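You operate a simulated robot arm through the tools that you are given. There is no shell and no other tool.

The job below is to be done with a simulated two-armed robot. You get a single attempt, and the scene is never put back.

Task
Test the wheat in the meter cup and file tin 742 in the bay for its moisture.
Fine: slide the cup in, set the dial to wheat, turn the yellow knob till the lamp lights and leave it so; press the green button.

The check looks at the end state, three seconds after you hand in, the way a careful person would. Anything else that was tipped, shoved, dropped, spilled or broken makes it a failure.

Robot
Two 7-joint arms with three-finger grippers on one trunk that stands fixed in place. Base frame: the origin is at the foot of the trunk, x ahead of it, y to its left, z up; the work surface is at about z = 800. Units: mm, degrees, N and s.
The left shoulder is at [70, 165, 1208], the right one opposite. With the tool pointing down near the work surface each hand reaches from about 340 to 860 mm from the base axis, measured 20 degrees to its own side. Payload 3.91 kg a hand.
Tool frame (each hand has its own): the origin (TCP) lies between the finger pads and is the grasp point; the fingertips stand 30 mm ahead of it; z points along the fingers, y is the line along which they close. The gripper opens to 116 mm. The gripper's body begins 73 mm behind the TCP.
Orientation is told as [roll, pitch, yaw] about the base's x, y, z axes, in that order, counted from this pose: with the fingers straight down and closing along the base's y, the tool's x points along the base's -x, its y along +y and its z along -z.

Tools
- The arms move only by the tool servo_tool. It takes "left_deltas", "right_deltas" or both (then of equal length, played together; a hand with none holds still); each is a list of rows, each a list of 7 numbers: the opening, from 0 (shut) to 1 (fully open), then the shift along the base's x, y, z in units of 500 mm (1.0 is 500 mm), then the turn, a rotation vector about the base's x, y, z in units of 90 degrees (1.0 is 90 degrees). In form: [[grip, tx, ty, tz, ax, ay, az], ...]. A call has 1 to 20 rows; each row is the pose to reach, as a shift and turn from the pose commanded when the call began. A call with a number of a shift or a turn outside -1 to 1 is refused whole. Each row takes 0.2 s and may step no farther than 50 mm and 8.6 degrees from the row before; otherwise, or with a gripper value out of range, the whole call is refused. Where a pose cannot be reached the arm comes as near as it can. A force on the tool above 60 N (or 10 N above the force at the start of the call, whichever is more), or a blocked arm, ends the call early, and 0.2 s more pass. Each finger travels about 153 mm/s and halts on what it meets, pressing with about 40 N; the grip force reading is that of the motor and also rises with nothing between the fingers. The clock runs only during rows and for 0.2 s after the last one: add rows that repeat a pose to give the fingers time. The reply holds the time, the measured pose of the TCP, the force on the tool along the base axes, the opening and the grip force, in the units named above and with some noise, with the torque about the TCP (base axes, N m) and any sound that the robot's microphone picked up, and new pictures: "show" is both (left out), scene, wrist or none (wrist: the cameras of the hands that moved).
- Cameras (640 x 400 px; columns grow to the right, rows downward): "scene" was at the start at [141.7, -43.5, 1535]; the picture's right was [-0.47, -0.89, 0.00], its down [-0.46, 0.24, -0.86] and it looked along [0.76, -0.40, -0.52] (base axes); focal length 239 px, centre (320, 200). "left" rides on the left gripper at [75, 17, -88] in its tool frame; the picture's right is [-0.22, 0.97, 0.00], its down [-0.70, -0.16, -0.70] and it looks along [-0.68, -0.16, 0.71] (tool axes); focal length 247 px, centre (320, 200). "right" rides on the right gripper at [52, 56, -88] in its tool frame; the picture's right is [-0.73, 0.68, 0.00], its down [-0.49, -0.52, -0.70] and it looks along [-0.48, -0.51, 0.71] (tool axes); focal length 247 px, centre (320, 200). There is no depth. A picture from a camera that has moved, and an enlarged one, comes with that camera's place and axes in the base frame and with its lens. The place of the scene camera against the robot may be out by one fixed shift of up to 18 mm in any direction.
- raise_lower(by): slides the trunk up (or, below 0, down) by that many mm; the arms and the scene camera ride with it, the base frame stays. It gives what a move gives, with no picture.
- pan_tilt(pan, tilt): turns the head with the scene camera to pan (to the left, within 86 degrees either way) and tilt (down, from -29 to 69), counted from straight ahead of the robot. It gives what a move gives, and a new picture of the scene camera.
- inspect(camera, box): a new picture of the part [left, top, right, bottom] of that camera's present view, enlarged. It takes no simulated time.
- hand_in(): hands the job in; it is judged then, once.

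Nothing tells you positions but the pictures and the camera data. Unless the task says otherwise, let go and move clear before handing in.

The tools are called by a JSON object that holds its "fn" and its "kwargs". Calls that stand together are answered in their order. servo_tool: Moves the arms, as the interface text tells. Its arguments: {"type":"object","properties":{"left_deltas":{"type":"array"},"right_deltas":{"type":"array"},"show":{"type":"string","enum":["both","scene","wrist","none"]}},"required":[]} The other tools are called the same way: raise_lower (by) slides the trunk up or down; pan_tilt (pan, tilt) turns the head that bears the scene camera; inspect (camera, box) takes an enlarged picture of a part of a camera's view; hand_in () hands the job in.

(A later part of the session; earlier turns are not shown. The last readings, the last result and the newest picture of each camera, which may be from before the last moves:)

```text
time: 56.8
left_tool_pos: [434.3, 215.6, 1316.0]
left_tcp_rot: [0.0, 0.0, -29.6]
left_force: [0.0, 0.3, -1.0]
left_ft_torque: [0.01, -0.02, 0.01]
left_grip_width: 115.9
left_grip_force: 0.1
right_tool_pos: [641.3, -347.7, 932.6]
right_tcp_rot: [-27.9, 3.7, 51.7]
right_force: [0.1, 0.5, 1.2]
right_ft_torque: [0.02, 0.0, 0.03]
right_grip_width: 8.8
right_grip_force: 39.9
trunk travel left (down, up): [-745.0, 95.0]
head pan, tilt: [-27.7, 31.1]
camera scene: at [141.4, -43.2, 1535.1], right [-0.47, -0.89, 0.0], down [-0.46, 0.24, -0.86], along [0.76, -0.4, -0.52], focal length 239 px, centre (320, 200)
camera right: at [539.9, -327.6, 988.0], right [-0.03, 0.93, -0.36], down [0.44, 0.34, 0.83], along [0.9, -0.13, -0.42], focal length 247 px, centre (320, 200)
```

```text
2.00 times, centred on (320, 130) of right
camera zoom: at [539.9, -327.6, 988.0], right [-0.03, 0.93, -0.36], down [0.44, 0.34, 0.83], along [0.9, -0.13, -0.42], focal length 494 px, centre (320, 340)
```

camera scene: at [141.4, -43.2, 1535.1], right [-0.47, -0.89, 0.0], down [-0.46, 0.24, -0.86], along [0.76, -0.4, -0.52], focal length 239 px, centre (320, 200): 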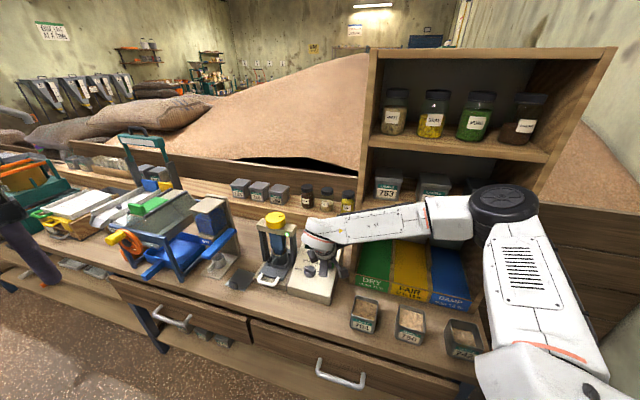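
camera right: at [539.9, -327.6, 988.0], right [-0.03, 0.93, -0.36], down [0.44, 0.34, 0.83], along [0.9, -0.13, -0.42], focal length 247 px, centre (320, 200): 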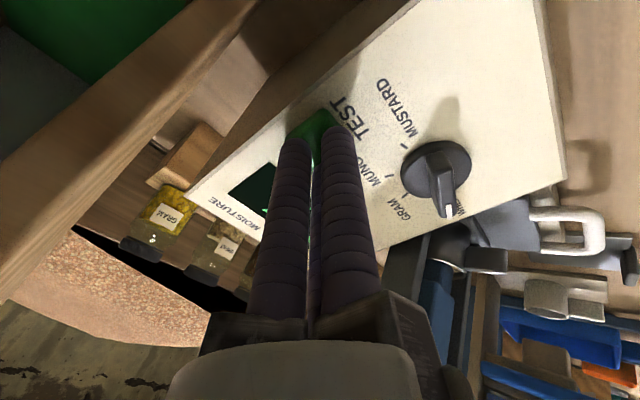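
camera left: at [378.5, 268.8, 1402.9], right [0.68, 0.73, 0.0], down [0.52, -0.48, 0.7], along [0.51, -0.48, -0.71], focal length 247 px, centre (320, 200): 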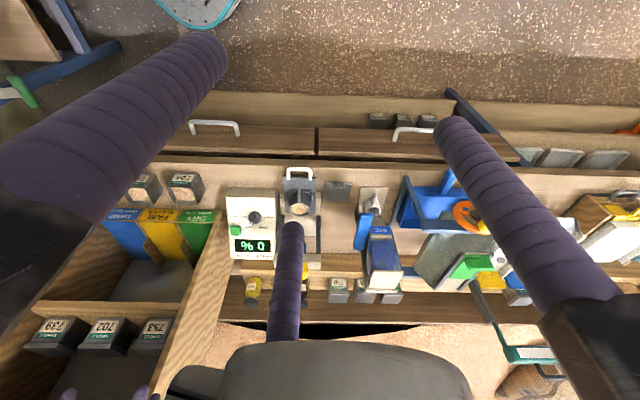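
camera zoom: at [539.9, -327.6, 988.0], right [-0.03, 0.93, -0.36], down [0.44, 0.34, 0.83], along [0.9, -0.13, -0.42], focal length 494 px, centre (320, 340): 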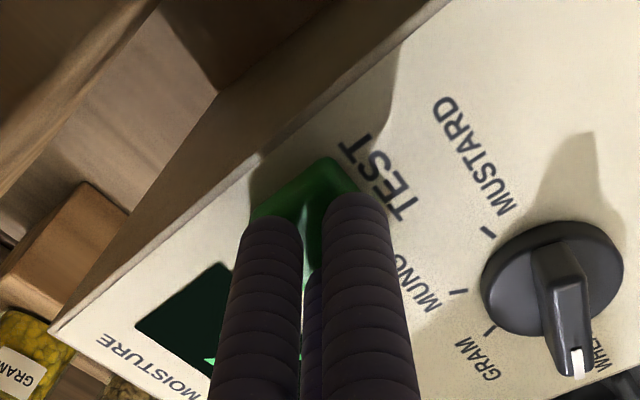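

The elbow and forearm are well clear in front of the cabinet, and the tips are about 5 mm from the button. I'll press slowly.

{"fn": "servo_tool", "kwargs": {"right_deltas": [[0, 0.0013, -0.0013, -0.0035, 0, 0, 0], [0, 0.0026, -0.0026, -0.007, 0, 0, 0], [0, 0.004, -0.004, -0.0106, 0, 0, 0], [0, 0.0053, -0.0053, -0.0141, 0, 0, 0]], "show": "scene"}}

{"fn": "inspect", "kwargs": {"camera": "scene", "box": [260, 200, 360, 310]}}

{"fn": "inspect", "kwargs": {"camera": "left", "box": [200, 160, 320, 270]}}

```text
time: 57.8
left_tool_pos: [431.3, 216.1, 1316.4]
left_tcp_rot: [0.0, -0.1, -29.7]
left_force: [0.0, -0.2, 0.0]
left_ft_torque: [-0.03, -0.04, 0.01]
left_grip_width: 115.8
left_grip_force: 0.0
right_tool_pos: [643.5, -348.1, 928.2]
right_tcp_rot: [-27.9, 3.6, 51.7]
right_force: [-5.6, 1.7, 13.8]
right_ft_torque: [0.0, 0.14, -0.05]
right_grip_width: 9.2
right_grip_force: 45.6
trunk travel left (down, up): [-745.0, 95.0]
head pan, tilt: [-27.7, 31.1]
heard: click
camera scene: at [138.9, -42.1, 1535.5], right [-0.47, -0.89, 0.0], down [-0.46, 0.24, -0.86], along [0.76, -0.4, -0.51], focal length 239 px, centre (320, 200)
```

scene: 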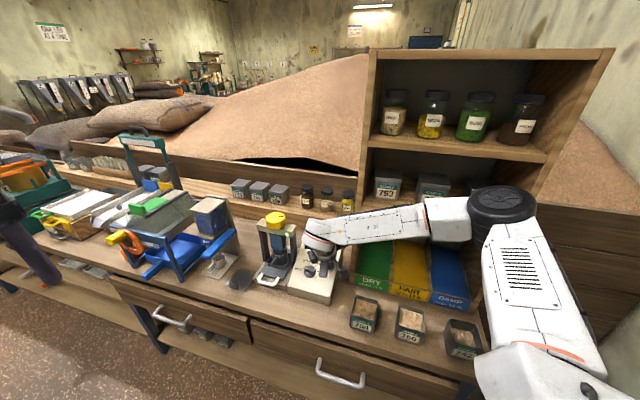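

```text
3.64 times, centred on (310, 255) of scene
camera zoom: at [138.9, -42.1, 1535.5], right [-0.47, -0.89, 0.0], down [-0.46, 0.24, -0.86], along [0.76, -0.4, -0.51], focal length 870 px, centre (356, 0)
```

zoom: 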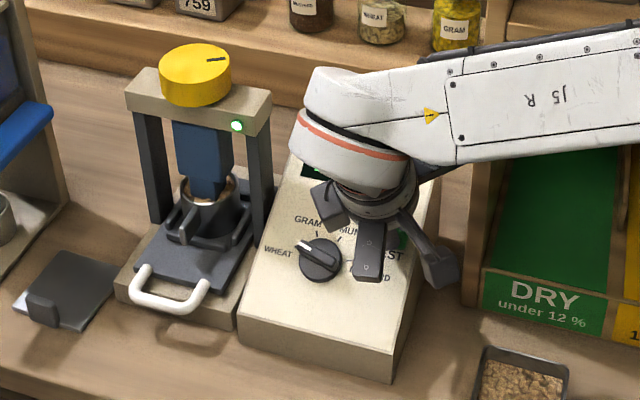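

```text
3.64 times, centred on (260, 215) of left
camera zoom: at [374.9, 268.1, 1404.3], right [0.68, 0.74, 0.0], down [0.52, -0.48, 0.7], along [0.52, -0.47, -0.71], focal length 898 px, centre (538, 146)
```

zoom: 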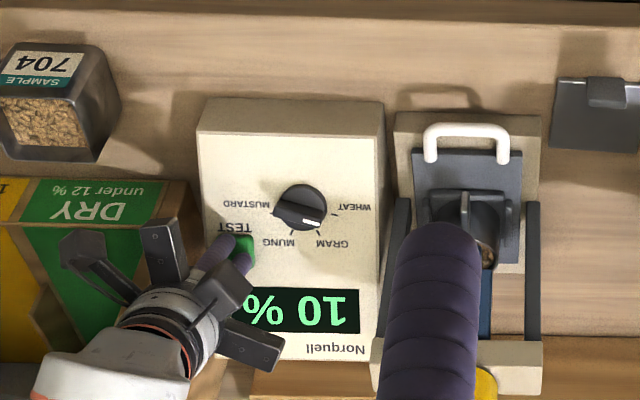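

I heard a click and the display seems to show about 10 %. I'll back off and read it properly.

{"fn": "servo_tool", "kwargs": {"right_deltas": [[0, -0.01, 0.01, 0.027, 0, 0, 0], [0, -0.03, 0.03, 0.08, 0, 0, 0], [0, -0.05, 0.05, 0.14, 0, 0, 0], [0, -0.09, 0.06, 0.2, 0, 0, 0], [0, -0.15, 0.05, 0.26, 0, 0, 0], [0, -0.22, 0.02, 0.3, 0, 0, 0], [0, -0.22, 0.02, 0.3, 0, 0, 0]], "show": "both"}}

{"fn": "inspect", "kwargs": {"camera": "scene", "box": [250, 200, 350, 310]}}

{"fn": "inspect", "kwargs": {"camera": "left", "box": [200, 160, 320, 270]}}

```text
time: 59.4
left_tool_pos: [435.0, 216.2, 1316.2]
left_tcp_rot: [-0.1, 0.0, -29.7]
left_force: [0.6, 0.1, -0.4]
left_ft_torque: [0.0, 0.03, 0.01]
left_grip_width: 116.1
left_grip_force: 0.1
right_tool_pos: [534.5, -339.0, 1075.3]
right_tcp_rot: [-27.8, 3.9, 51.7]
right_force: [0.5, -0.1, 0.0]
right_ft_torque: [-0.02, 0.02, -0.02]
right_grip_width: 9.0
right_grip_force: 44.7
trunk travel left (down, up): [-745.0, 95.0]
head pan, tilt: [-27.7, 31.1]
camera scene: at [143.1, -42.8, 1534.8], right [-0.47, -0.89, 0.0], down [-0.46, 0.24, -0.86], along [0.76, -0.4, -0.52], focal length 239 px, centre (320, 200)
camera right: at [433.4, -320.1, 1130.9], right [-0.03, 0.93, -0.36], down [0.44, 0.34, 0.83], along [0.9, -0.13, -0.42], focal length 247 px, centre (320, 200)
```

scene: 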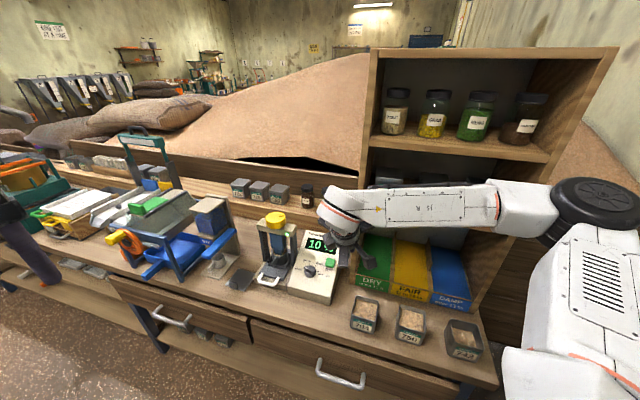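
right: 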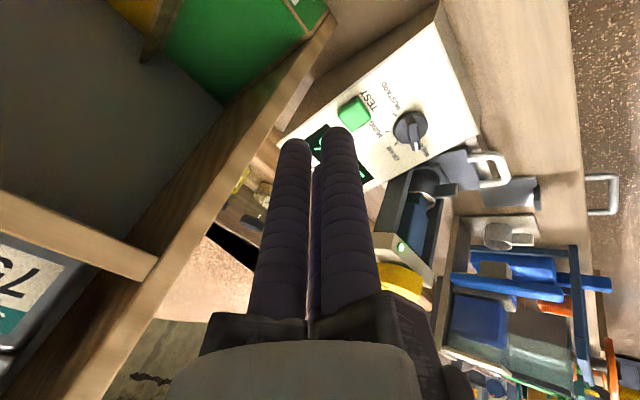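

```text
3.64 times, centred on (300, 255) of scene
camera zoom: at [143.1, -42.8, 1534.8], right [-0.47, -0.89, 0.0], down [-0.46, 0.24, -0.86], along [0.76, -0.4, -0.52], focal length 870 px, centre (393, 0)
```

zoom: 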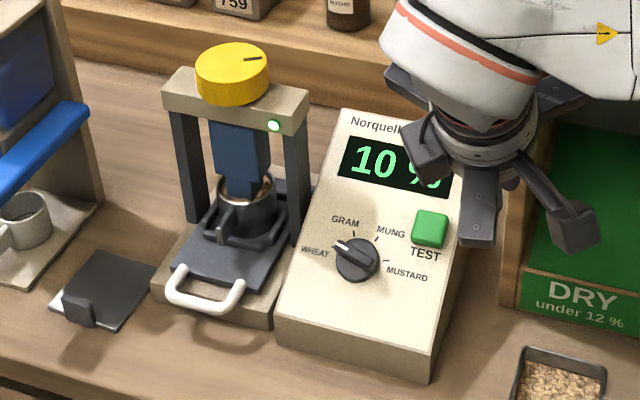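

```text
3.64 times, centred on (260, 215) of left
camera zoom: at [378.8, 267.6, 1403.1], right [0.68, 0.74, 0.0], down [0.53, -0.48, 0.7], along [0.51, -0.47, -0.71], focal length 898 px, centre (538, 146)
```

zoom: 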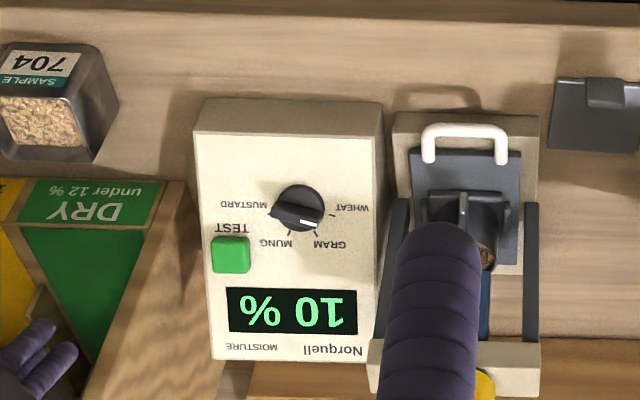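

{"fn": "inspect", "kwargs": {"camera": "right", "box": [360, 90, 460, 170]}}

{"fn": "inspect", "kwargs": {"camera": "scene", "box": [285, 225, 345, 285]}}

{"fn": "inspect", "kwargs": {"camera": "scene", "box": [340, 220, 500, 380]}}

```text
5.00 times, centred on (410, 130) of right
camera zoom: at [433.4, -320.1, 1130.9], right [-0.03, 0.93, -0.36], down [0.44, 0.34, 0.83], along [0.9, -0.13, -0.42], focal length 1235 px, centre (-130, 550)
```

zoom: 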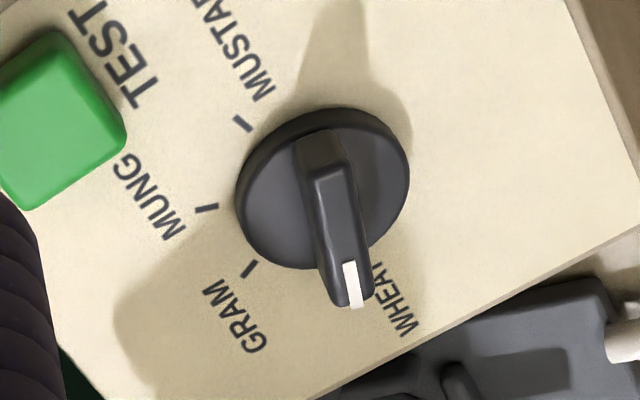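

```text
6.67 times, centred on (315, 255) of scene
camera zoom: at [143.1, -42.8, 1534.8], right [-0.47, -0.89, 0.0], down [-0.46, 0.24, -0.86], along [0.76, -0.4, -0.52], focal length 1596 px, centre (353, -167)
```

zoom: 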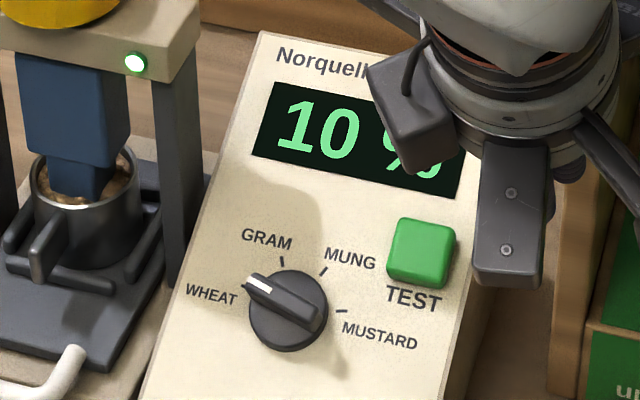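

```text
2.50 times, centred on (420, 300) of scene
camera zoom: at [143.1, -42.8, 1534.8], right [-0.47, -0.89, 0.0], down [-0.46, 0.24, -0.86], along [0.76, -0.4, -0.52], focal length 598 px, centre (70, -50)
```

zoom: 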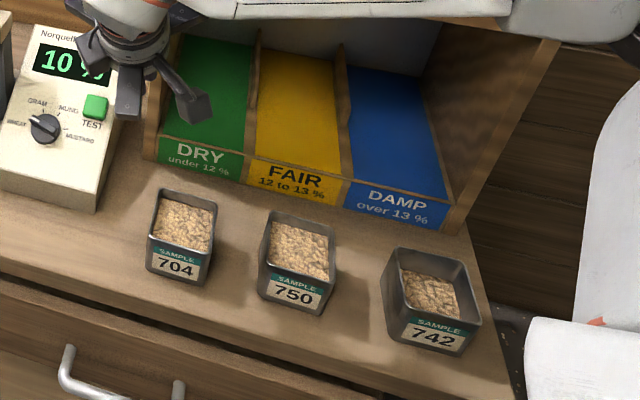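

The meter reads 10 %, with the dial on WHEAT and the lamp lit, so tin 742 belongs in the green DRY bay (under 12 %). I'll move the right hand over toward the tins, un-tilting it, to measure the tin and the bay.

{"fn": "servo_tool", "kwargs": {"right_deltas": [[0.2, -0.06, -0.04, 0.02, 0.03, 0.03, 0], [0.4, -0.13, -0.08, 0.03, 0.08, 0.08, 0], [0.6, -0.2, -0.12, 0.03, 0.13, 0.13, 0], [0.8, -0.27, -0.17, 0.03, 0.18, 0.18, 0], [1, -0.33, -0.22, 0.03, 0.22, 0.22, 0], [1, -0.389, -0.262, 0.03, 0.22, 0.22, 0], [1, -0.389, -0.262, 0.03, 0.22, 0.22, 0]], "show": "both"}}

```text
time: 61.0
left_tool_pos: [435.4, 215.8, 1315.3]
left_tcp_rot: [0.1, 0.0, -29.7]
left_force: [0.0, 0.8, 0.2]
left_ft_torque: [0.02, 0.01, 0.0]
left_grip_width: 116.0
left_grip_force: 0.1
right_tool_pos: [339.4, -470.1, 1090.9]
right_tcp_rot: [0.0, 0.0, 52.8]
right_force: [-0.1, 0.4, 0.2]
right_ft_torque: [-0.02, 0.04, 0.02]
right_grip_width: 116.1
right_grip_force: 0.0
trunk travel left (down, up): [-745.0, 95.0]
head pan, tilt: [-27.7, 31.1]
camera scene: at [142.5, -43.3, 1534.9], right [-0.47, -0.89, 0.0], down [-0.46, 0.24, -0.86], along [0.76, -0.4, -0.52], focal length 239 px, centre (320, 200)
camera right: at [264.0, -476.2, 1178.1], right [-0.1, 1.0, 0.0], down [0.71, 0.07, 0.7], along [0.7, 0.07, -0.72], focal length 247 px, centre (320, 200)
```

scene: 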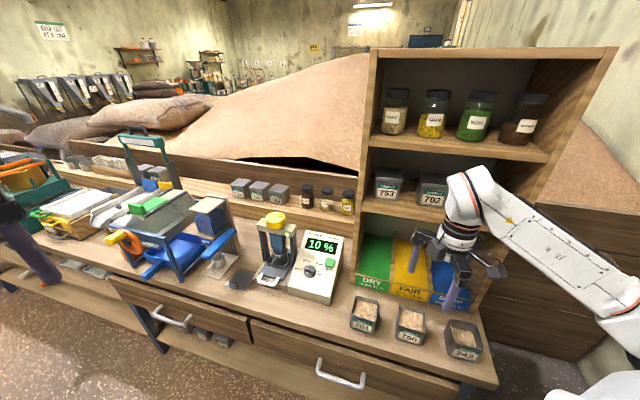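
right: 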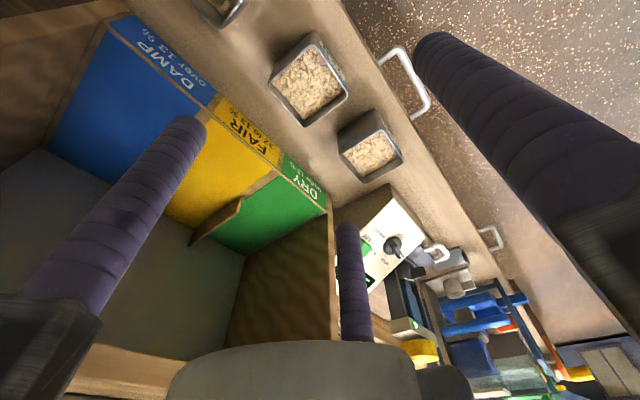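

The hand moves freely here. I'll turn it so the camera looks straight into the bays and at the tins.

{"fn": "servo_tool", "kwargs": {"right_deltas": [[1, 0, 0, 0, 0, 0, -0.09], [1, 0, 0, 0, 0, 0, -0.18], [1, 0, 0, 0, 0, 0, -0.27], [1, 0, 0, 0, 0, 0, -0.36], [1, 0, 0, 0, 0, 0, -0.45], [1, 0, 0, 0, 0, 0, -0.54], [1, 0, 0, 0, 0, 0, -0.59], [1, 0, 0, 0, 0, 0, -0.59]], "show": "wrist"}}

{"fn": "inspect", "kwargs": {"camera": "right", "box": [100, 0, 460, 225]}}

```text
time: 62.8
left_tool_pos: [433.7, 215.5, 1315.9]
left_tcp_rot: [0.0, 0.0, -29.8]
left_force: [-0.8, 0.2, 0.6]
left_ft_torque: [0.01, 0.0, 0.01]
left_grip_width: 116.0
left_grip_force: 0.1
right_tool_pos: [339.6, -469.7, 1090.5]
right_tcp_rot: [-0.1, 0.0, -0.5]
right_force: [0.6, 0.5, -0.5]
right_ft_torque: [-0.03, 0.01, -0.02]
right_grip_width: 116.3
right_grip_force: 0.1
trunk travel left (down, up): [-745.0, 95.0]
head pan, tilt: [-27.7, 31.1]
camera right: at [288.5, -412.4, 1179.0], right [0.74, 0.67, 0.0], down [0.48, -0.53, 0.7], along [0.47, -0.52, -0.72], focal length 247 px, centre (320, 200)
```

right: 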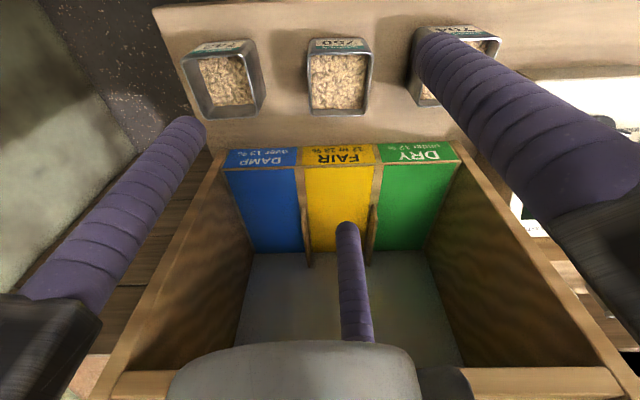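

```text
1.78 times, centred on (280, 112) of right
camera zoom: at [288.5, -412.4, 1179.0], right [0.74, 0.67, 0.0], down [0.48, -0.53, 0.7], along [0.47, -0.52, -0.72], focal length 439 px, centre (391, 356)
```

zoom: 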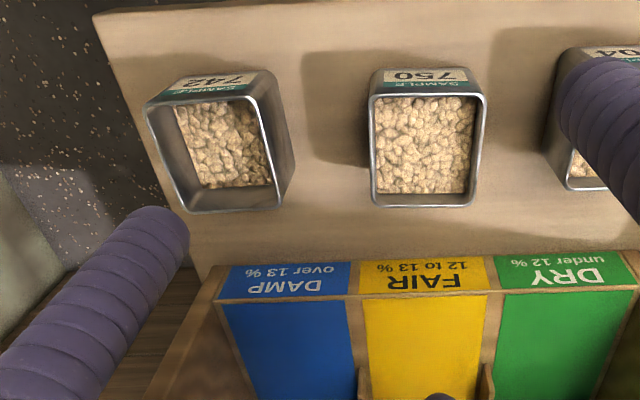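

The pictures give me what I need. Tin 742 is about 70×70×76 mm with its centre near (278,-572). The DRY bay has a lip about 55 mm high at the front and a shelf above at z≈1131, so I'll carry the tin with the hand tilted about 30°. First I'll turn the hand toward 105° above the tin.

{"fn": "servo_tool", "kwargs": {"right_deltas": [[1, -0.008, -0.018, -0.008, 0, 0, 0.09], [1, -0.016, -0.036, -0.016, 0, 0, 0.18], [1, -0.024, -0.054, -0.024, 0, 0, 0.27], [1, -0.032, -0.072, -0.032, 0, 0, 0.36], [1, -0.04, -0.09, -0.04, 0, 0, 0.45], [1, -0.048, -0.108, -0.048, 0, 0, 0.54], [1, -0.056, -0.126, -0.056, 0, 0, 0.63], [1, -0.064, -0.144, -0.064, 0, 0, 0.72], [1, -0.072, -0.162, -0.072, 0, 0, 0.81], [1, -0.079, -0.18, -0.08, 0, 0, 0.9], [1, -0.079, -0.18, -0.08, 0, 0, 0.98], [1, -0.079, -0.18, -0.08, 0, 0, 0.98]], "show": "both"}}

```text
time: 65.4
left_tool_pos: [433.2, 215.3, 1316.6]
left_tcp_rot: [0.0, -0.1, -29.8]
left_force: [0.6, 0.4, 0.1]
left_ft_torque: [0.01, 0.01, -0.03]
left_grip_width: 115.9
left_grip_force: 0.0
right_tool_pos: [300.2, -559.8, 1050.8]
right_tcp_rot: [0.0, 0.0, 87.8]
right_force: [-0.2, 0.0, -0.4]
right_ft_torque: [-0.01, -0.02, 0.01]
right_grip_width: 116.0
right_grip_force: 0.0
trunk travel left (down, up): [-745.0, 95.0]
head pan, tilt: [-27.7, 31.1]
camera scene: at [141.6, -43.5, 1535.0], right [-0.47, -0.89, 0.0], down [-0.46, 0.24, -0.86], along [0.76, -0.4, -0.52], focal length 239 px, centre (320, 200)
camera right: at [241.8, -609.0, 1139.0], right [-0.65, 0.76, 0.0], down [0.54, 0.47, 0.7], along [0.53, 0.46, -0.72], focal length 247 px, centre (320, 200)
```

scene: 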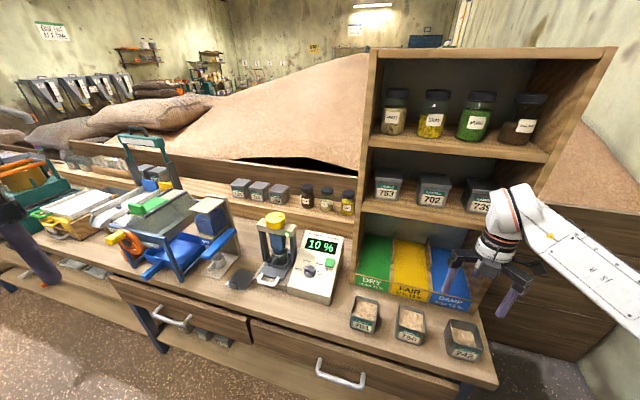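
right: 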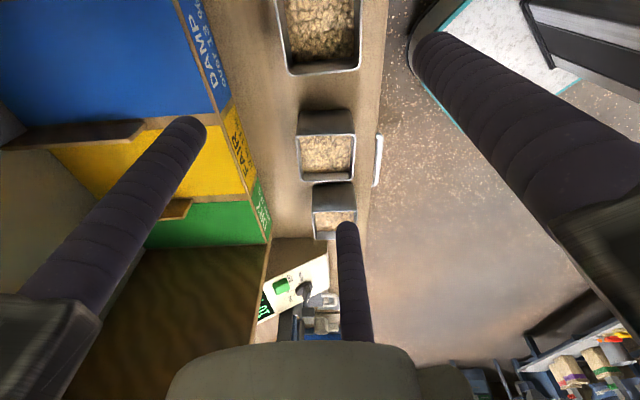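

The camera agrees on the tin's position, with its centre near (278,-575). I'll now tilt the hand 30° and come to just above the tin.

{"fn": "servo_tool", "kwargs": {"right_deltas": [[1, -0.004, -0.009, -0.01, -0.045, -0.033, 0.031], [1, -0.008, -0.017, -0.03, -0.09, -0.066, 0.062], [1, -0.012, -0.026, -0.06, -0.135, -0.099, 0.093], [1, -0.016, -0.034, -0.09, -0.18, -0.132, 0.124], [1, -0.02, -0.043, -0.12, -0.225, -0.165, 0.156], [1, -0.0234, -0.0514, -0.15, -0.2694, -0.1985, 0.1867], [1, -0.0234, -0.0514, -0.1816, -0.2694, -0.1985, 0.1867], [1, -0.0234, -0.0514, -0.1816, -0.2694, -0.1985, 0.1867]], "show": "both"}}

{"fn": "inspect", "kwargs": {"camera": "right", "box": [180, 0, 480, 230]}}

{"fn": "inspect", "kwargs": {"camera": "scene", "box": [390, 220, 540, 370]}}

```text
time: 67.2
left_tool_pos: [434.6, 216.0, 1315.4]
left_tcp_rot: [0.0, 0.0, -29.7]
left_force: [-0.5, -0.4, 0.0]
left_ft_torque: [-0.01, -0.04, 0.01]
left_grip_width: 116.2
left_grip_force: 0.0
right_tool_pos: [289.1, -586.0, 959.1]
right_tcp_rot: [-16.1, 25.8, 101.2]
right_force: [0.2, 0.3, 0.3]
right_ft_torque: [0.02, -0.03, 0.02]
right_grip_width: 115.9
right_grip_force: 0.2
trunk travel left (down, up): [-745.0, 95.0]
head pan, tilt: [-27.7, 31.1]
camera scene: at [141.5, -43.5, 1535.0], right [-0.47, -0.89, 0.0], down [-0.46, 0.24, -0.86], along [0.76, -0.4, -0.52], focal length 239 px, centre (320, 200)
camera right: at [215.2, -616.5, 1044.1], right [-0.75, 0.44, -0.49], down [0.15, 0.84, 0.52], along [0.64, 0.32, -0.7], focal length 247 px, centre (320, 200)
```

scene: 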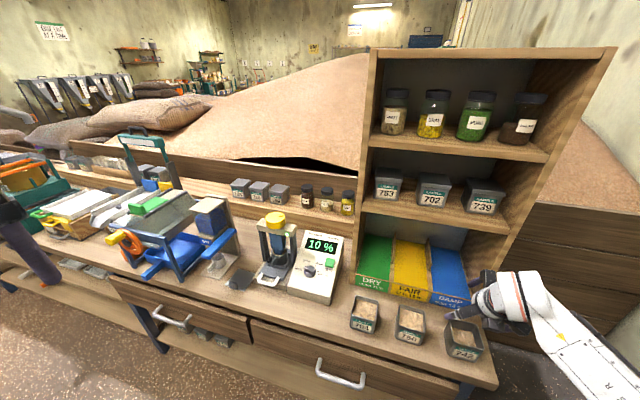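
right: 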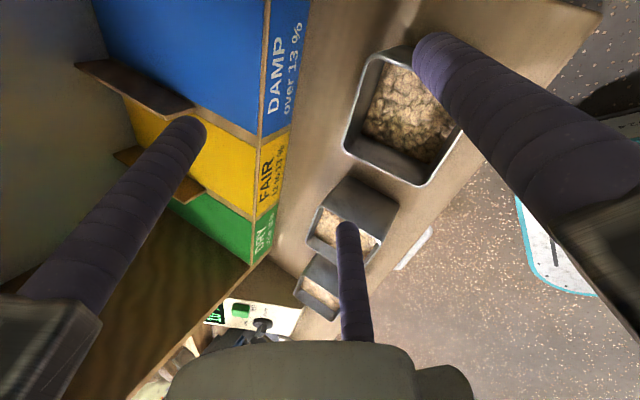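

```text
1.74 times, centred on (330, 115) of right
camera zoom: at [215.2, -616.5, 1044.1], right [-0.75, 0.44, -0.49], down [0.15, 0.84, 0.52], along [0.64, 0.32, -0.7], focal length 430 px, centre (303, 348)
```

zoom: 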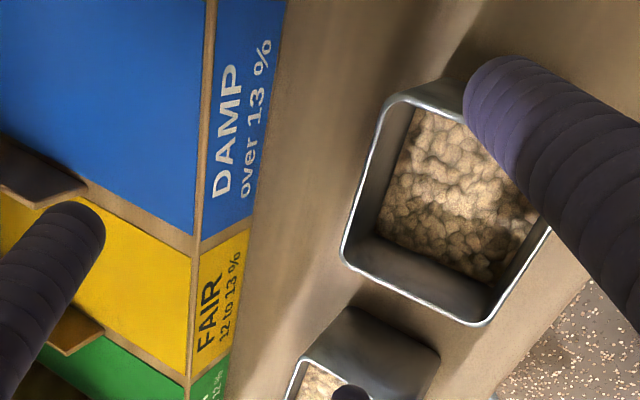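

```text
2.67 times, centred on (465, 295) of scene
camera zoom: at [141.5, -43.5, 1535.0], right [-0.47, -0.89, 0.0], down [-0.46, 0.24, -0.86], along [0.76, -0.4, -0.52], focal length 638 px, centre (-67, -53)
```

zoom: 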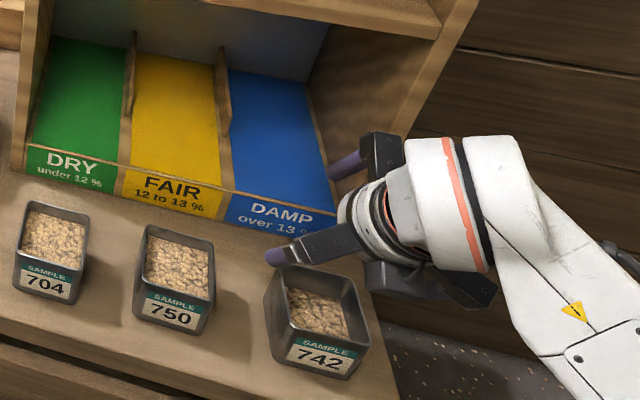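

The tool is tilted as planned and the tin's centre is at about (276,-578). I'll descend around it in stages.

{"fn": "servo_tool", "kwargs": {"right_deltas": [[1, -0.0054, -0.006, -0.04, 0, 0, 0], [1, -0.0054, -0.006, -0.08, 0, 0, 0], [1, -0.0054, -0.006, -0.118, 0, 0, 0], [1, -0.0054, -0.006, -0.118, 0, 0, 0]], "show": "both"}}

{"fn": "inspect", "kwargs": {"camera": "right", "box": [180, 0, 480, 230]}}

{"fn": "inspect", "kwargs": {"camera": "scene", "box": [390, 240, 520, 370]}}

```text
time: 68.2
left_tool_pos: [433.2, 215.8, 1315.6]
left_tcp_rot: [0.1, 0.0, -29.7]
left_force: [-0.1, -0.4, 0.0]
left_ft_torque: [-0.05, -0.01, -0.06]
left_grip_width: 115.9
left_grip_force: 0.1
right_tool_pos: [284.9, -589.6, 900.8]
right_tcp_rot: [-16.1, 25.8, 101.2]
right_force: [-0.1, 0.4, -0.4]
right_ft_torque: [-0.03, 0.0, -0.02]
right_grip_width: 116.0
right_grip_force: 0.0
trunk travel left (down, up): [-745.0, 95.0]
head pan, tilt: [-27.7, 31.1]
camera scene: at [141.5, -43.4, 1535.0], right [-0.47, -0.89, 0.0], down [-0.46, 0.24, -0.86], along [0.76, -0.4, -0.52], focal length 239 px, centre (320, 200)
camera right: at [212.4, -619.4, 985.7], right [-0.75, 0.44, -0.49], down [0.15, 0.84, 0.53], along [0.64, 0.32, -0.7], focal length 247 px, centre (320, 200)
```

scene: 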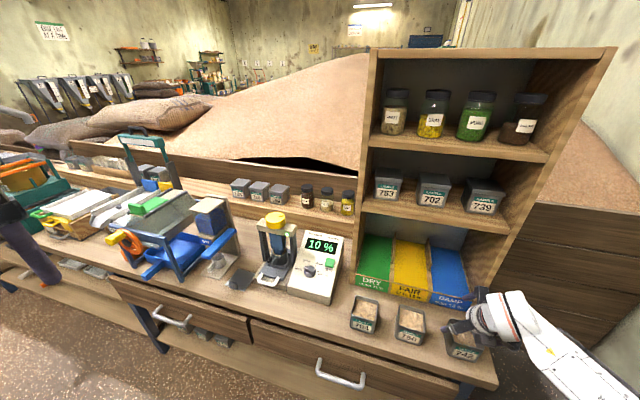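
right: 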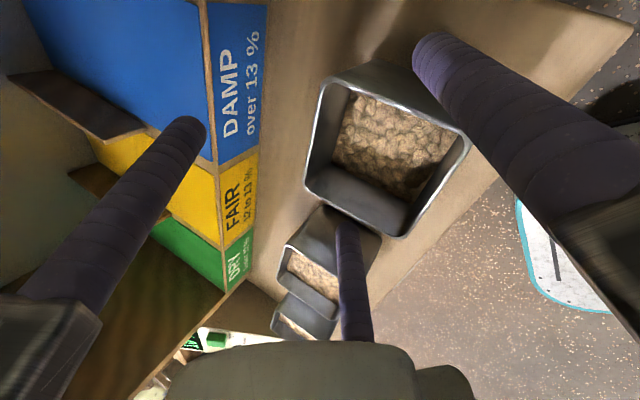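

```text
1.74 times, centred on (330, 115) of right
camera zoom: at [212.4, -619.4, 985.7], right [-0.75, 0.44, -0.49], down [0.15, 0.84, 0.53], along [0.64, 0.32, -0.7], focal length 430 px, centre (303, 348)
```

zoom: 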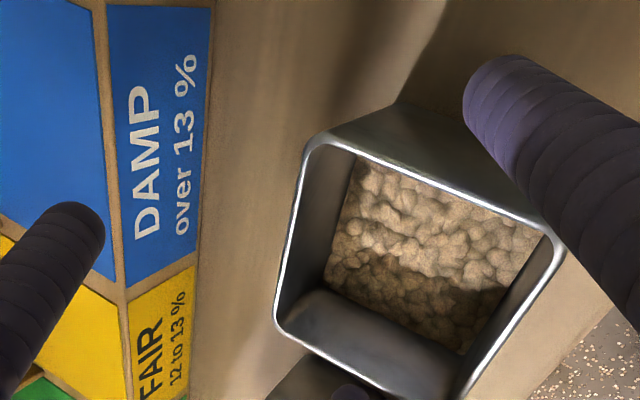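

```text
3.08 times, centred on (455, 305) of scene
camera zoom: at [141.5, -43.4, 1535.0], right [-0.47, -0.89, 0.0], down [-0.46, 0.24, -0.86], along [0.76, -0.4, -0.52], focal length 736 px, centre (-95, -123)
```

zoom: 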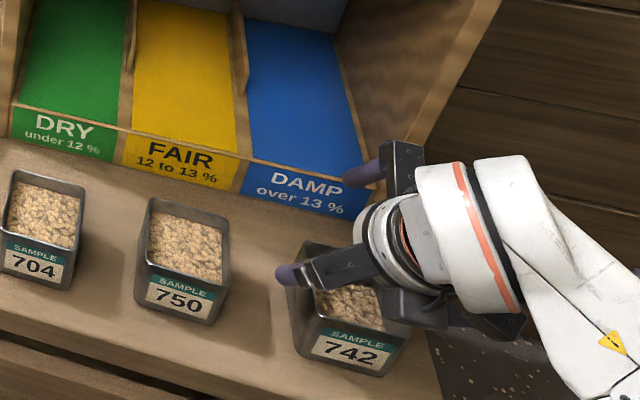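

Centring looks good, with the tin between the side fingers and the third finger behind it. I'll descend the last 45 mm, watching the force.

{"fn": "servo_tool", "kwargs": {"right_deltas": [[1, 0, 0, -0.03, 0, 0, 0], [1, 0, 0, -0.06, 0, 0, 0], [1, 0, 0, -0.088, 0, 0, 0], [1, 0, 0, -0.088, 0, 0, 0]], "show": "both"}}

{"fn": "inspect", "kwargs": {"camera": "right", "box": [180, 0, 480, 300]}}

{"fn": "inspect", "kwargs": {"camera": "scene", "box": [390, 240, 520, 370]}}

```text
time: 69.2
left_tool_pos: [433.5, 215.5, 1314.9]
left_tcp_rot: [-0.1, 0.0, -29.6]
left_force: [0.4, 0.4, -0.7]
left_ft_torque: [0.02, 0.0, 0.01]
left_grip_width: 116.0
left_grip_force: 0.0
right_tool_pos: [284.7, -588.7, 856.5]
right_tcp_rot: [-16.1, 25.8, 101.1]
right_force: [-0.2, -0.1, 0.8]
right_ft_torque: [-0.03, -0.01, 0.0]
right_grip_width: 115.9
right_grip_force: 0.0
trunk travel left (down, up): [-745.0, 95.0]
head pan, tilt: [-27.7, 31.1]
camera scene: at [141.5, -43.4, 1535.0], right [-0.47, -0.89, 0.0], down [-0.46, 0.24, -0.86], along [0.76, -0.4, -0.52], focal length 239 px, centre (320, 200)
camera right: at [211.8, -619.4, 942.1], right [-0.75, 0.44, -0.49], down [0.15, 0.84, 0.52], along [0.64, 0.32, -0.7], focal length 247 px, centre (320, 200)
```

scene: 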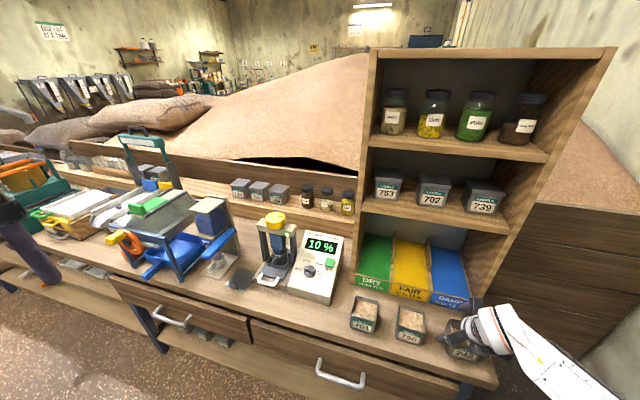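
right: 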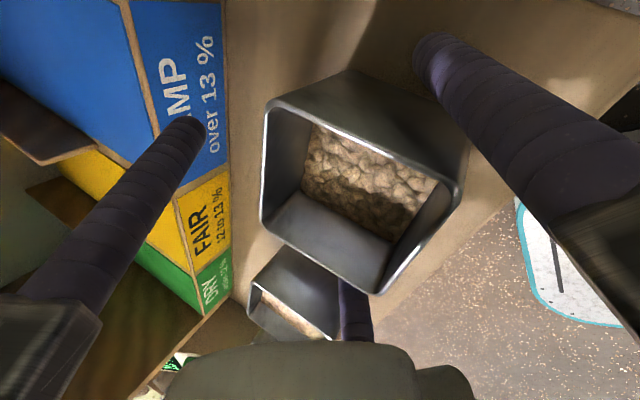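

```text
1.33 times, centred on (330, 150) of right
camera zoom: at [211.8, -619.4, 942.1], right [-0.75, 0.44, -0.49], down [0.15, 0.84, 0.52], along [0.64, 0.32, -0.7], focal length 329 px, centre (307, 267)
```

zoom: 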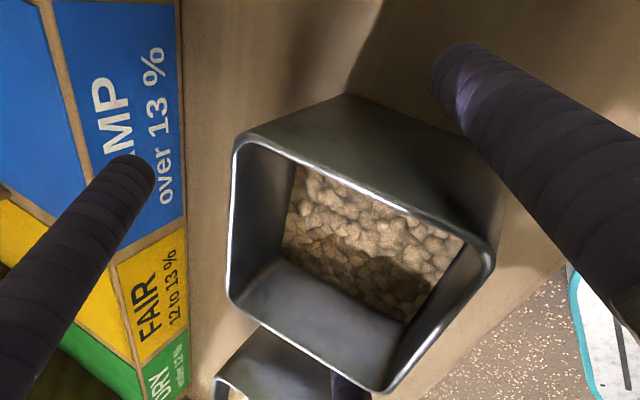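

```text
3.08 times, centred on (455, 305) of scene
camera zoom: at [141.5, -43.4, 1535.0], right [-0.47, -0.89, 0.0], down [-0.46, 0.24, -0.86], along [0.76, -0.4, -0.52], focal length 736 px, centre (-95, -123)
```

zoom: 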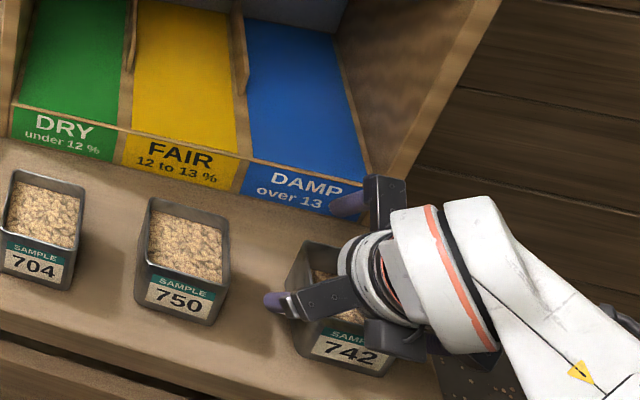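

In position with no contact. I'll close slowly and watch the width and force.

{"fn": "servo_tool", "kwargs": {"right_deltas": [[0.9, 0, 0, 0, 0, 0, 0], [0.8, 0, 0, 0, 0, 0, 0], [0.72, 0, 0, 0, 0, 0, 0], [0.66, 0, 0, 0, 0, 0, 0], [0.6, 0, 0, 0, 0, 0, 0], [0.6, 0, 0, 0, 0, 0, 0]], "show": "both"}}

{"fn": "inspect", "kwargs": {"camera": "right", "box": [180, 0, 480, 300]}}

{"fn": "inspect", "kwargs": {"camera": "scene", "box": [390, 240, 520, 370]}}

```text
time: 70.6
left_tool_pos: [434.8, 214.9, 1316.8]
left_tcp_rot: [0.0, 0.0, -29.7]
left_force: [0.2, 0.5, 0.6]
left_ft_torque: [0.02, 0.03, -0.02]
left_grip_width: 116.3
left_grip_force: 0.0
right_tool_pos: [285.9, -588.7, 857.0]
right_tcp_rot: [-16.1, 25.6, 101.3]
right_force: [-0.5, 0.5, -0.4]
right_ft_torque: [-0.02, -0.04, 0.03]
right_grip_width: 88.4
right_grip_force: 39.5
trunk travel left (down, up): [-745.0, 95.0]
head pan, tilt: [-27.7, 31.1]
camera scene: at [141.7, -43.7, 1535.0], right [-0.47, -0.89, 0.0], down [-0.46, 0.24, -0.86], along [0.76, -0.4, -0.52], focal length 239 px, centre (320, 200)
camera right: at [212.0, -619.5, 942.2], right [-0.75, 0.44, -0.49], down [0.15, 0.84, 0.53], along [0.64, 0.32, -0.7], focal length 247 px, centre (320, 200)
```

scene: 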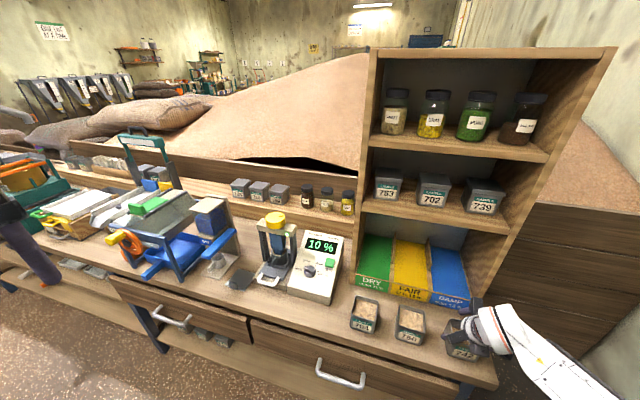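
right: 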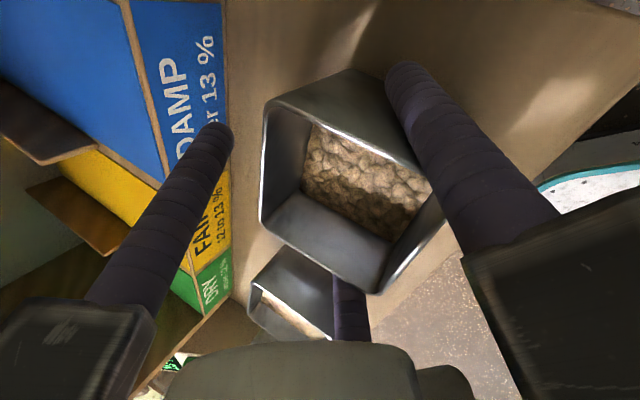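

```text
1.33 times, centred on (330, 150) of right
camera zoom: at [212.0, -619.5, 942.2], right [-0.75, 0.44, -0.49], down [0.15, 0.84, 0.53], along [0.64, 0.32, -0.7], focal length 329 px, centre (307, 267)
```

zoom: 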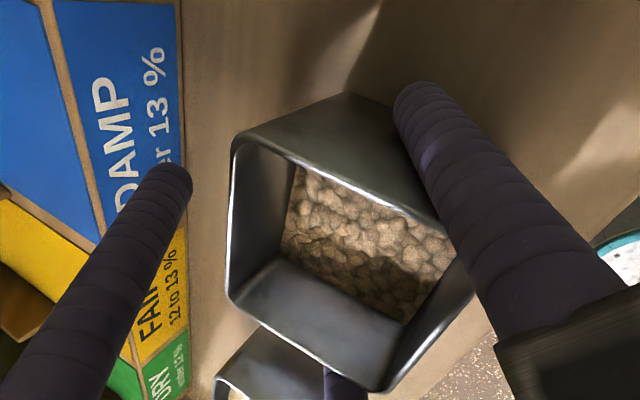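

```text
3.08 times, centred on (455, 305) of scene
camera zoom: at [141.7, -43.7, 1535.0], right [-0.47, -0.89, 0.0], down [-0.46, 0.24, -0.86], along [0.76, -0.4, -0.52], focal length 736 px, centre (-95, -123)
```

zoom: 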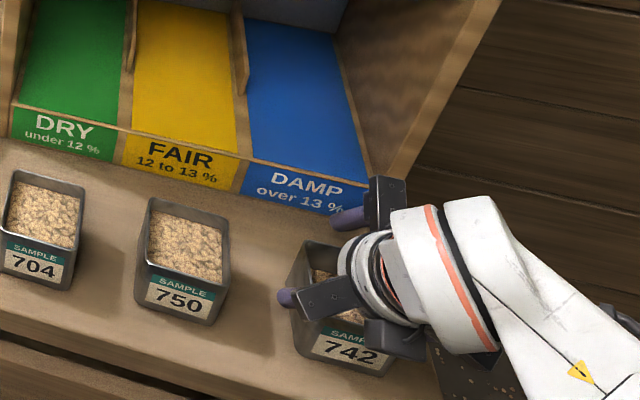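

The side fingers pinch the tin at 88 mm with the third finger free. If the walls taper, this grip sits a bit forward of the tin's centre of mass. I'll open slightly, shift 24 mm inward and close again so the tin hangs level.

{"fn": "servo_tool", "kwargs": {"right_deltas": [[0.8, 0, 0, 0, 0, 0, 0], [0.88, 0, 0, 0, 0, 0, 0], [0.88, 0.012, -0.012, 0, 0, 0, 0], [0.88, 0.024, -0.024, 0, 0, 0, 0], [0.88, 0.034, -0.034, 0, 0, 0, 0], [0.8, 0.034, -0.034, 0, 0, 0, 0], [0.72, 0.034, -0.034, 0, 0, 0, 0], [0.6, 0.034, -0.034, 0, 0, 0, 0], [0.6, 0.034, -0.034, 0, 0, 0, 0]], "show": "both"}}

{"fn": "inspect", "kwargs": {"camera": "right", "box": [180, 0, 480, 300]}}

{"fn": "inspect", "kwargs": {"camera": "scene", "box": [390, 240, 520, 370]}}

```text
time: 72.6
left_tool_pos: [434.0, 216.0, 1315.5]
left_tcp_rot: [0.0, 0.0, -29.7]
left_force: [-0.6, 0.4, 0.7]
left_ft_torque: [-0.02, -0.02, 0.04]
left_grip_width: 116.0
left_grip_force: 0.1
right_tool_pos: [303.5, -606.0, 857.1]
right_tcp_rot: [-16.1, 25.8, 101.2]
right_force: [-0.6, 0.5, -0.8]
right_ft_torque: [-0.04, 0.0, 0.01]
right_grip_width: 88.9
right_grip_force: 39.5
trunk travel left (down, up): [-745.0, 95.0]
head pan, tilt: [-27.7, 31.1]
camera scene: at [141.7, -43.7, 1535.0], right [-0.47, -0.89, 0.0], down [-0.46, 0.24, -0.86], along [0.76, -0.4, -0.52], focal length 239 px, centre (320, 200)
camera right: at [229.1, -636.5, 941.6], right [-0.75, 0.44, -0.49], down [0.15, 0.84, 0.53], along [0.64, 0.32, -0.7], focal length 247 px, centre (320, 200)
```

scene: 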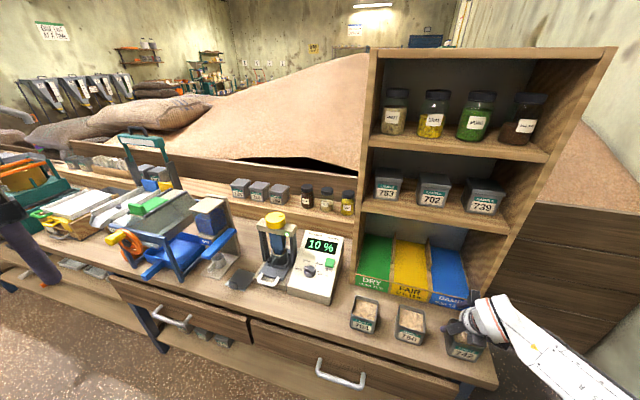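
right: 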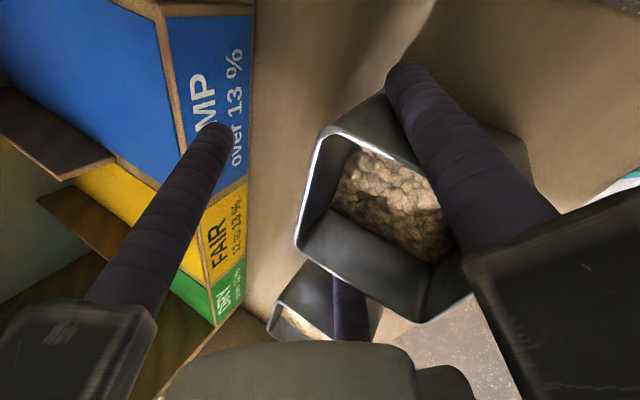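

```text
1.33 times, centred on (330, 150) of right
camera zoom: at [229.1, -636.5, 941.6], right [-0.75, 0.44, -0.49], down [0.15, 0.84, 0.53], along [0.64, 0.32, -0.7], focal length 329 px, centre (307, 267)
```

zoom: 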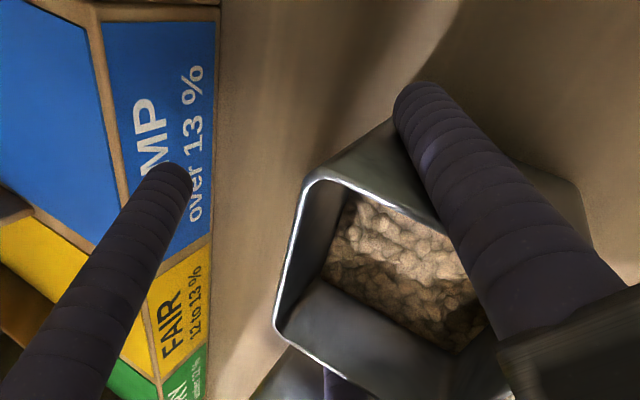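

```text
3.08 times, centred on (455, 305) of scene
camera zoom: at [141.7, -43.7, 1535.0], right [-0.47, -0.89, 0.0], down [-0.46, 0.24, -0.86], along [0.76, -0.4, -0.52], focal length 736 px, centre (-95, -123)
```

zoom: 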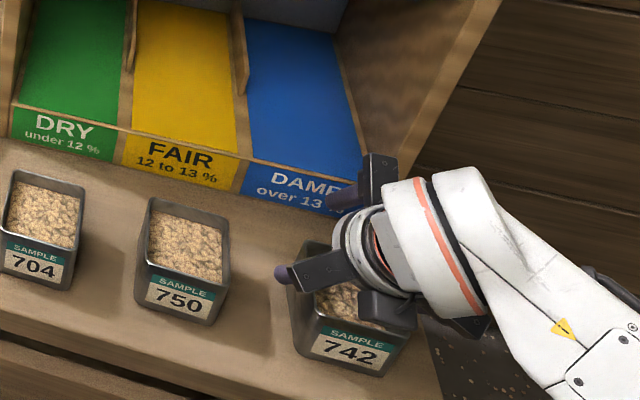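

Re-gripped. Now a small test lift of 10 mm to check the weight and that the tin hangs level.

{"fn": "servo_tool", "kwargs": {"right_deltas": [[0.55, 0, 0, 0.004, 0, 0, 0], [0.55, 0, 0, 0.012, 0, 0, 0], [0.55, 0, 0, 0.02, 0, 0, 0], [0.55, 0, 0, 0.02, 0, 0, 0]], "show": "both"}}

{"fn": "inspect", "kwargs": {"camera": "right", "box": [180, 0, 480, 300]}}

{"fn": "inspect", "kwargs": {"camera": "scene", "box": [390, 240, 520, 370]}}

```text
time: 73.6
left_tool_pos: [433.6, 216.1, 1316.1]
left_tcp_rot: [0.0, 0.1, -29.8]
left_force: [-0.8, 0.6, 0.5]
left_ft_torque: [0.02, -0.01, 0.02]
left_grip_width: 116.1
left_grip_force: 0.1
right_tool_pos: [303.3, -606.6, 866.4]
right_tcp_rot: [-16.1, 25.8, 101.1]
right_force: [-0.3, 0.2, -1.0]
right_ft_torque: [-0.06, -0.07, 0.0]
right_grip_width: 88.7
right_grip_force: 40.3
trunk travel left (down, up): [-745.0, 95.0]
head pan, tilt: [-27.7, 31.1]
camera scene: at [141.7, -43.7, 1535.0], right [-0.47, -0.89, 0.0], down [-0.46, 0.24, -0.86], along [0.76, -0.4, -0.52], focal length 239 px, centre (320, 200)
camera right: at [229.2, -636.5, 951.7], right [-0.75, 0.44, -0.49], down [0.15, 0.84, 0.52], along [0.64, 0.32, -0.7], focal length 247 px, centre (320, 200)
```

scene: 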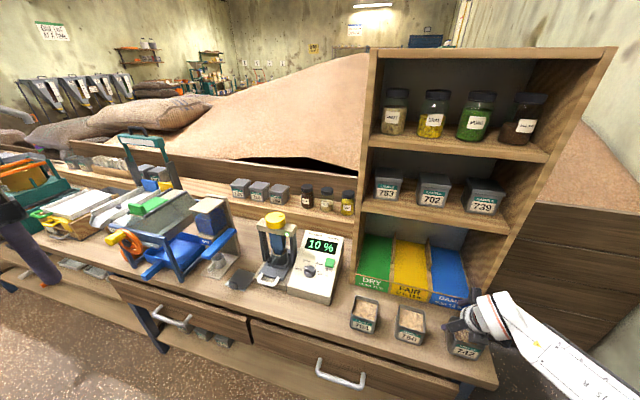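
right: 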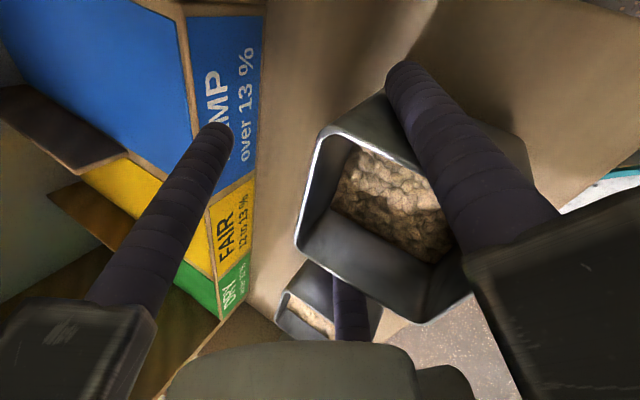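

```text
1.33 times, centred on (330, 150) of right
camera zoom: at [229.2, -636.5, 951.7], right [-0.75, 0.44, -0.49], down [0.15, 0.84, 0.52], along [0.64, 0.32, -0.7], focal length 329 px, centre (307, 267)
```

zoom: 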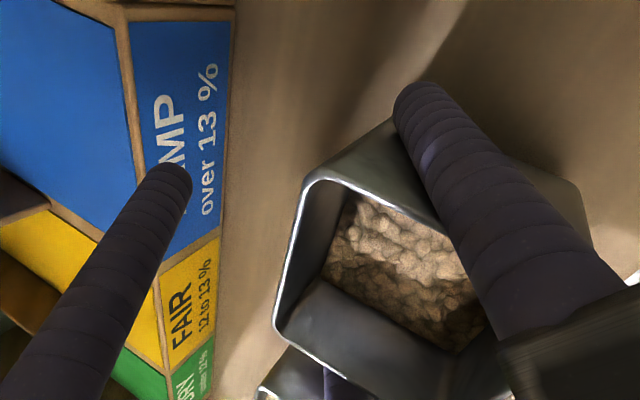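

```text
3.08 times, centred on (455, 305) of scene
camera zoom: at [141.7, -43.7, 1535.0], right [-0.47, -0.89, 0.0], down [-0.46, 0.24, -0.86], along [0.76, -0.4, -0.52], focal length 736 px, centre (-95, -123)
```

zoom: 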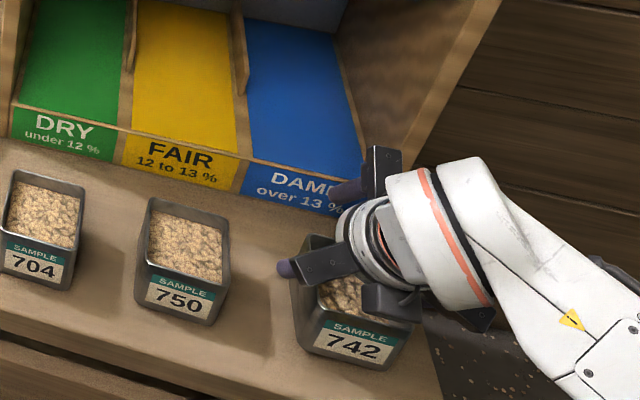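

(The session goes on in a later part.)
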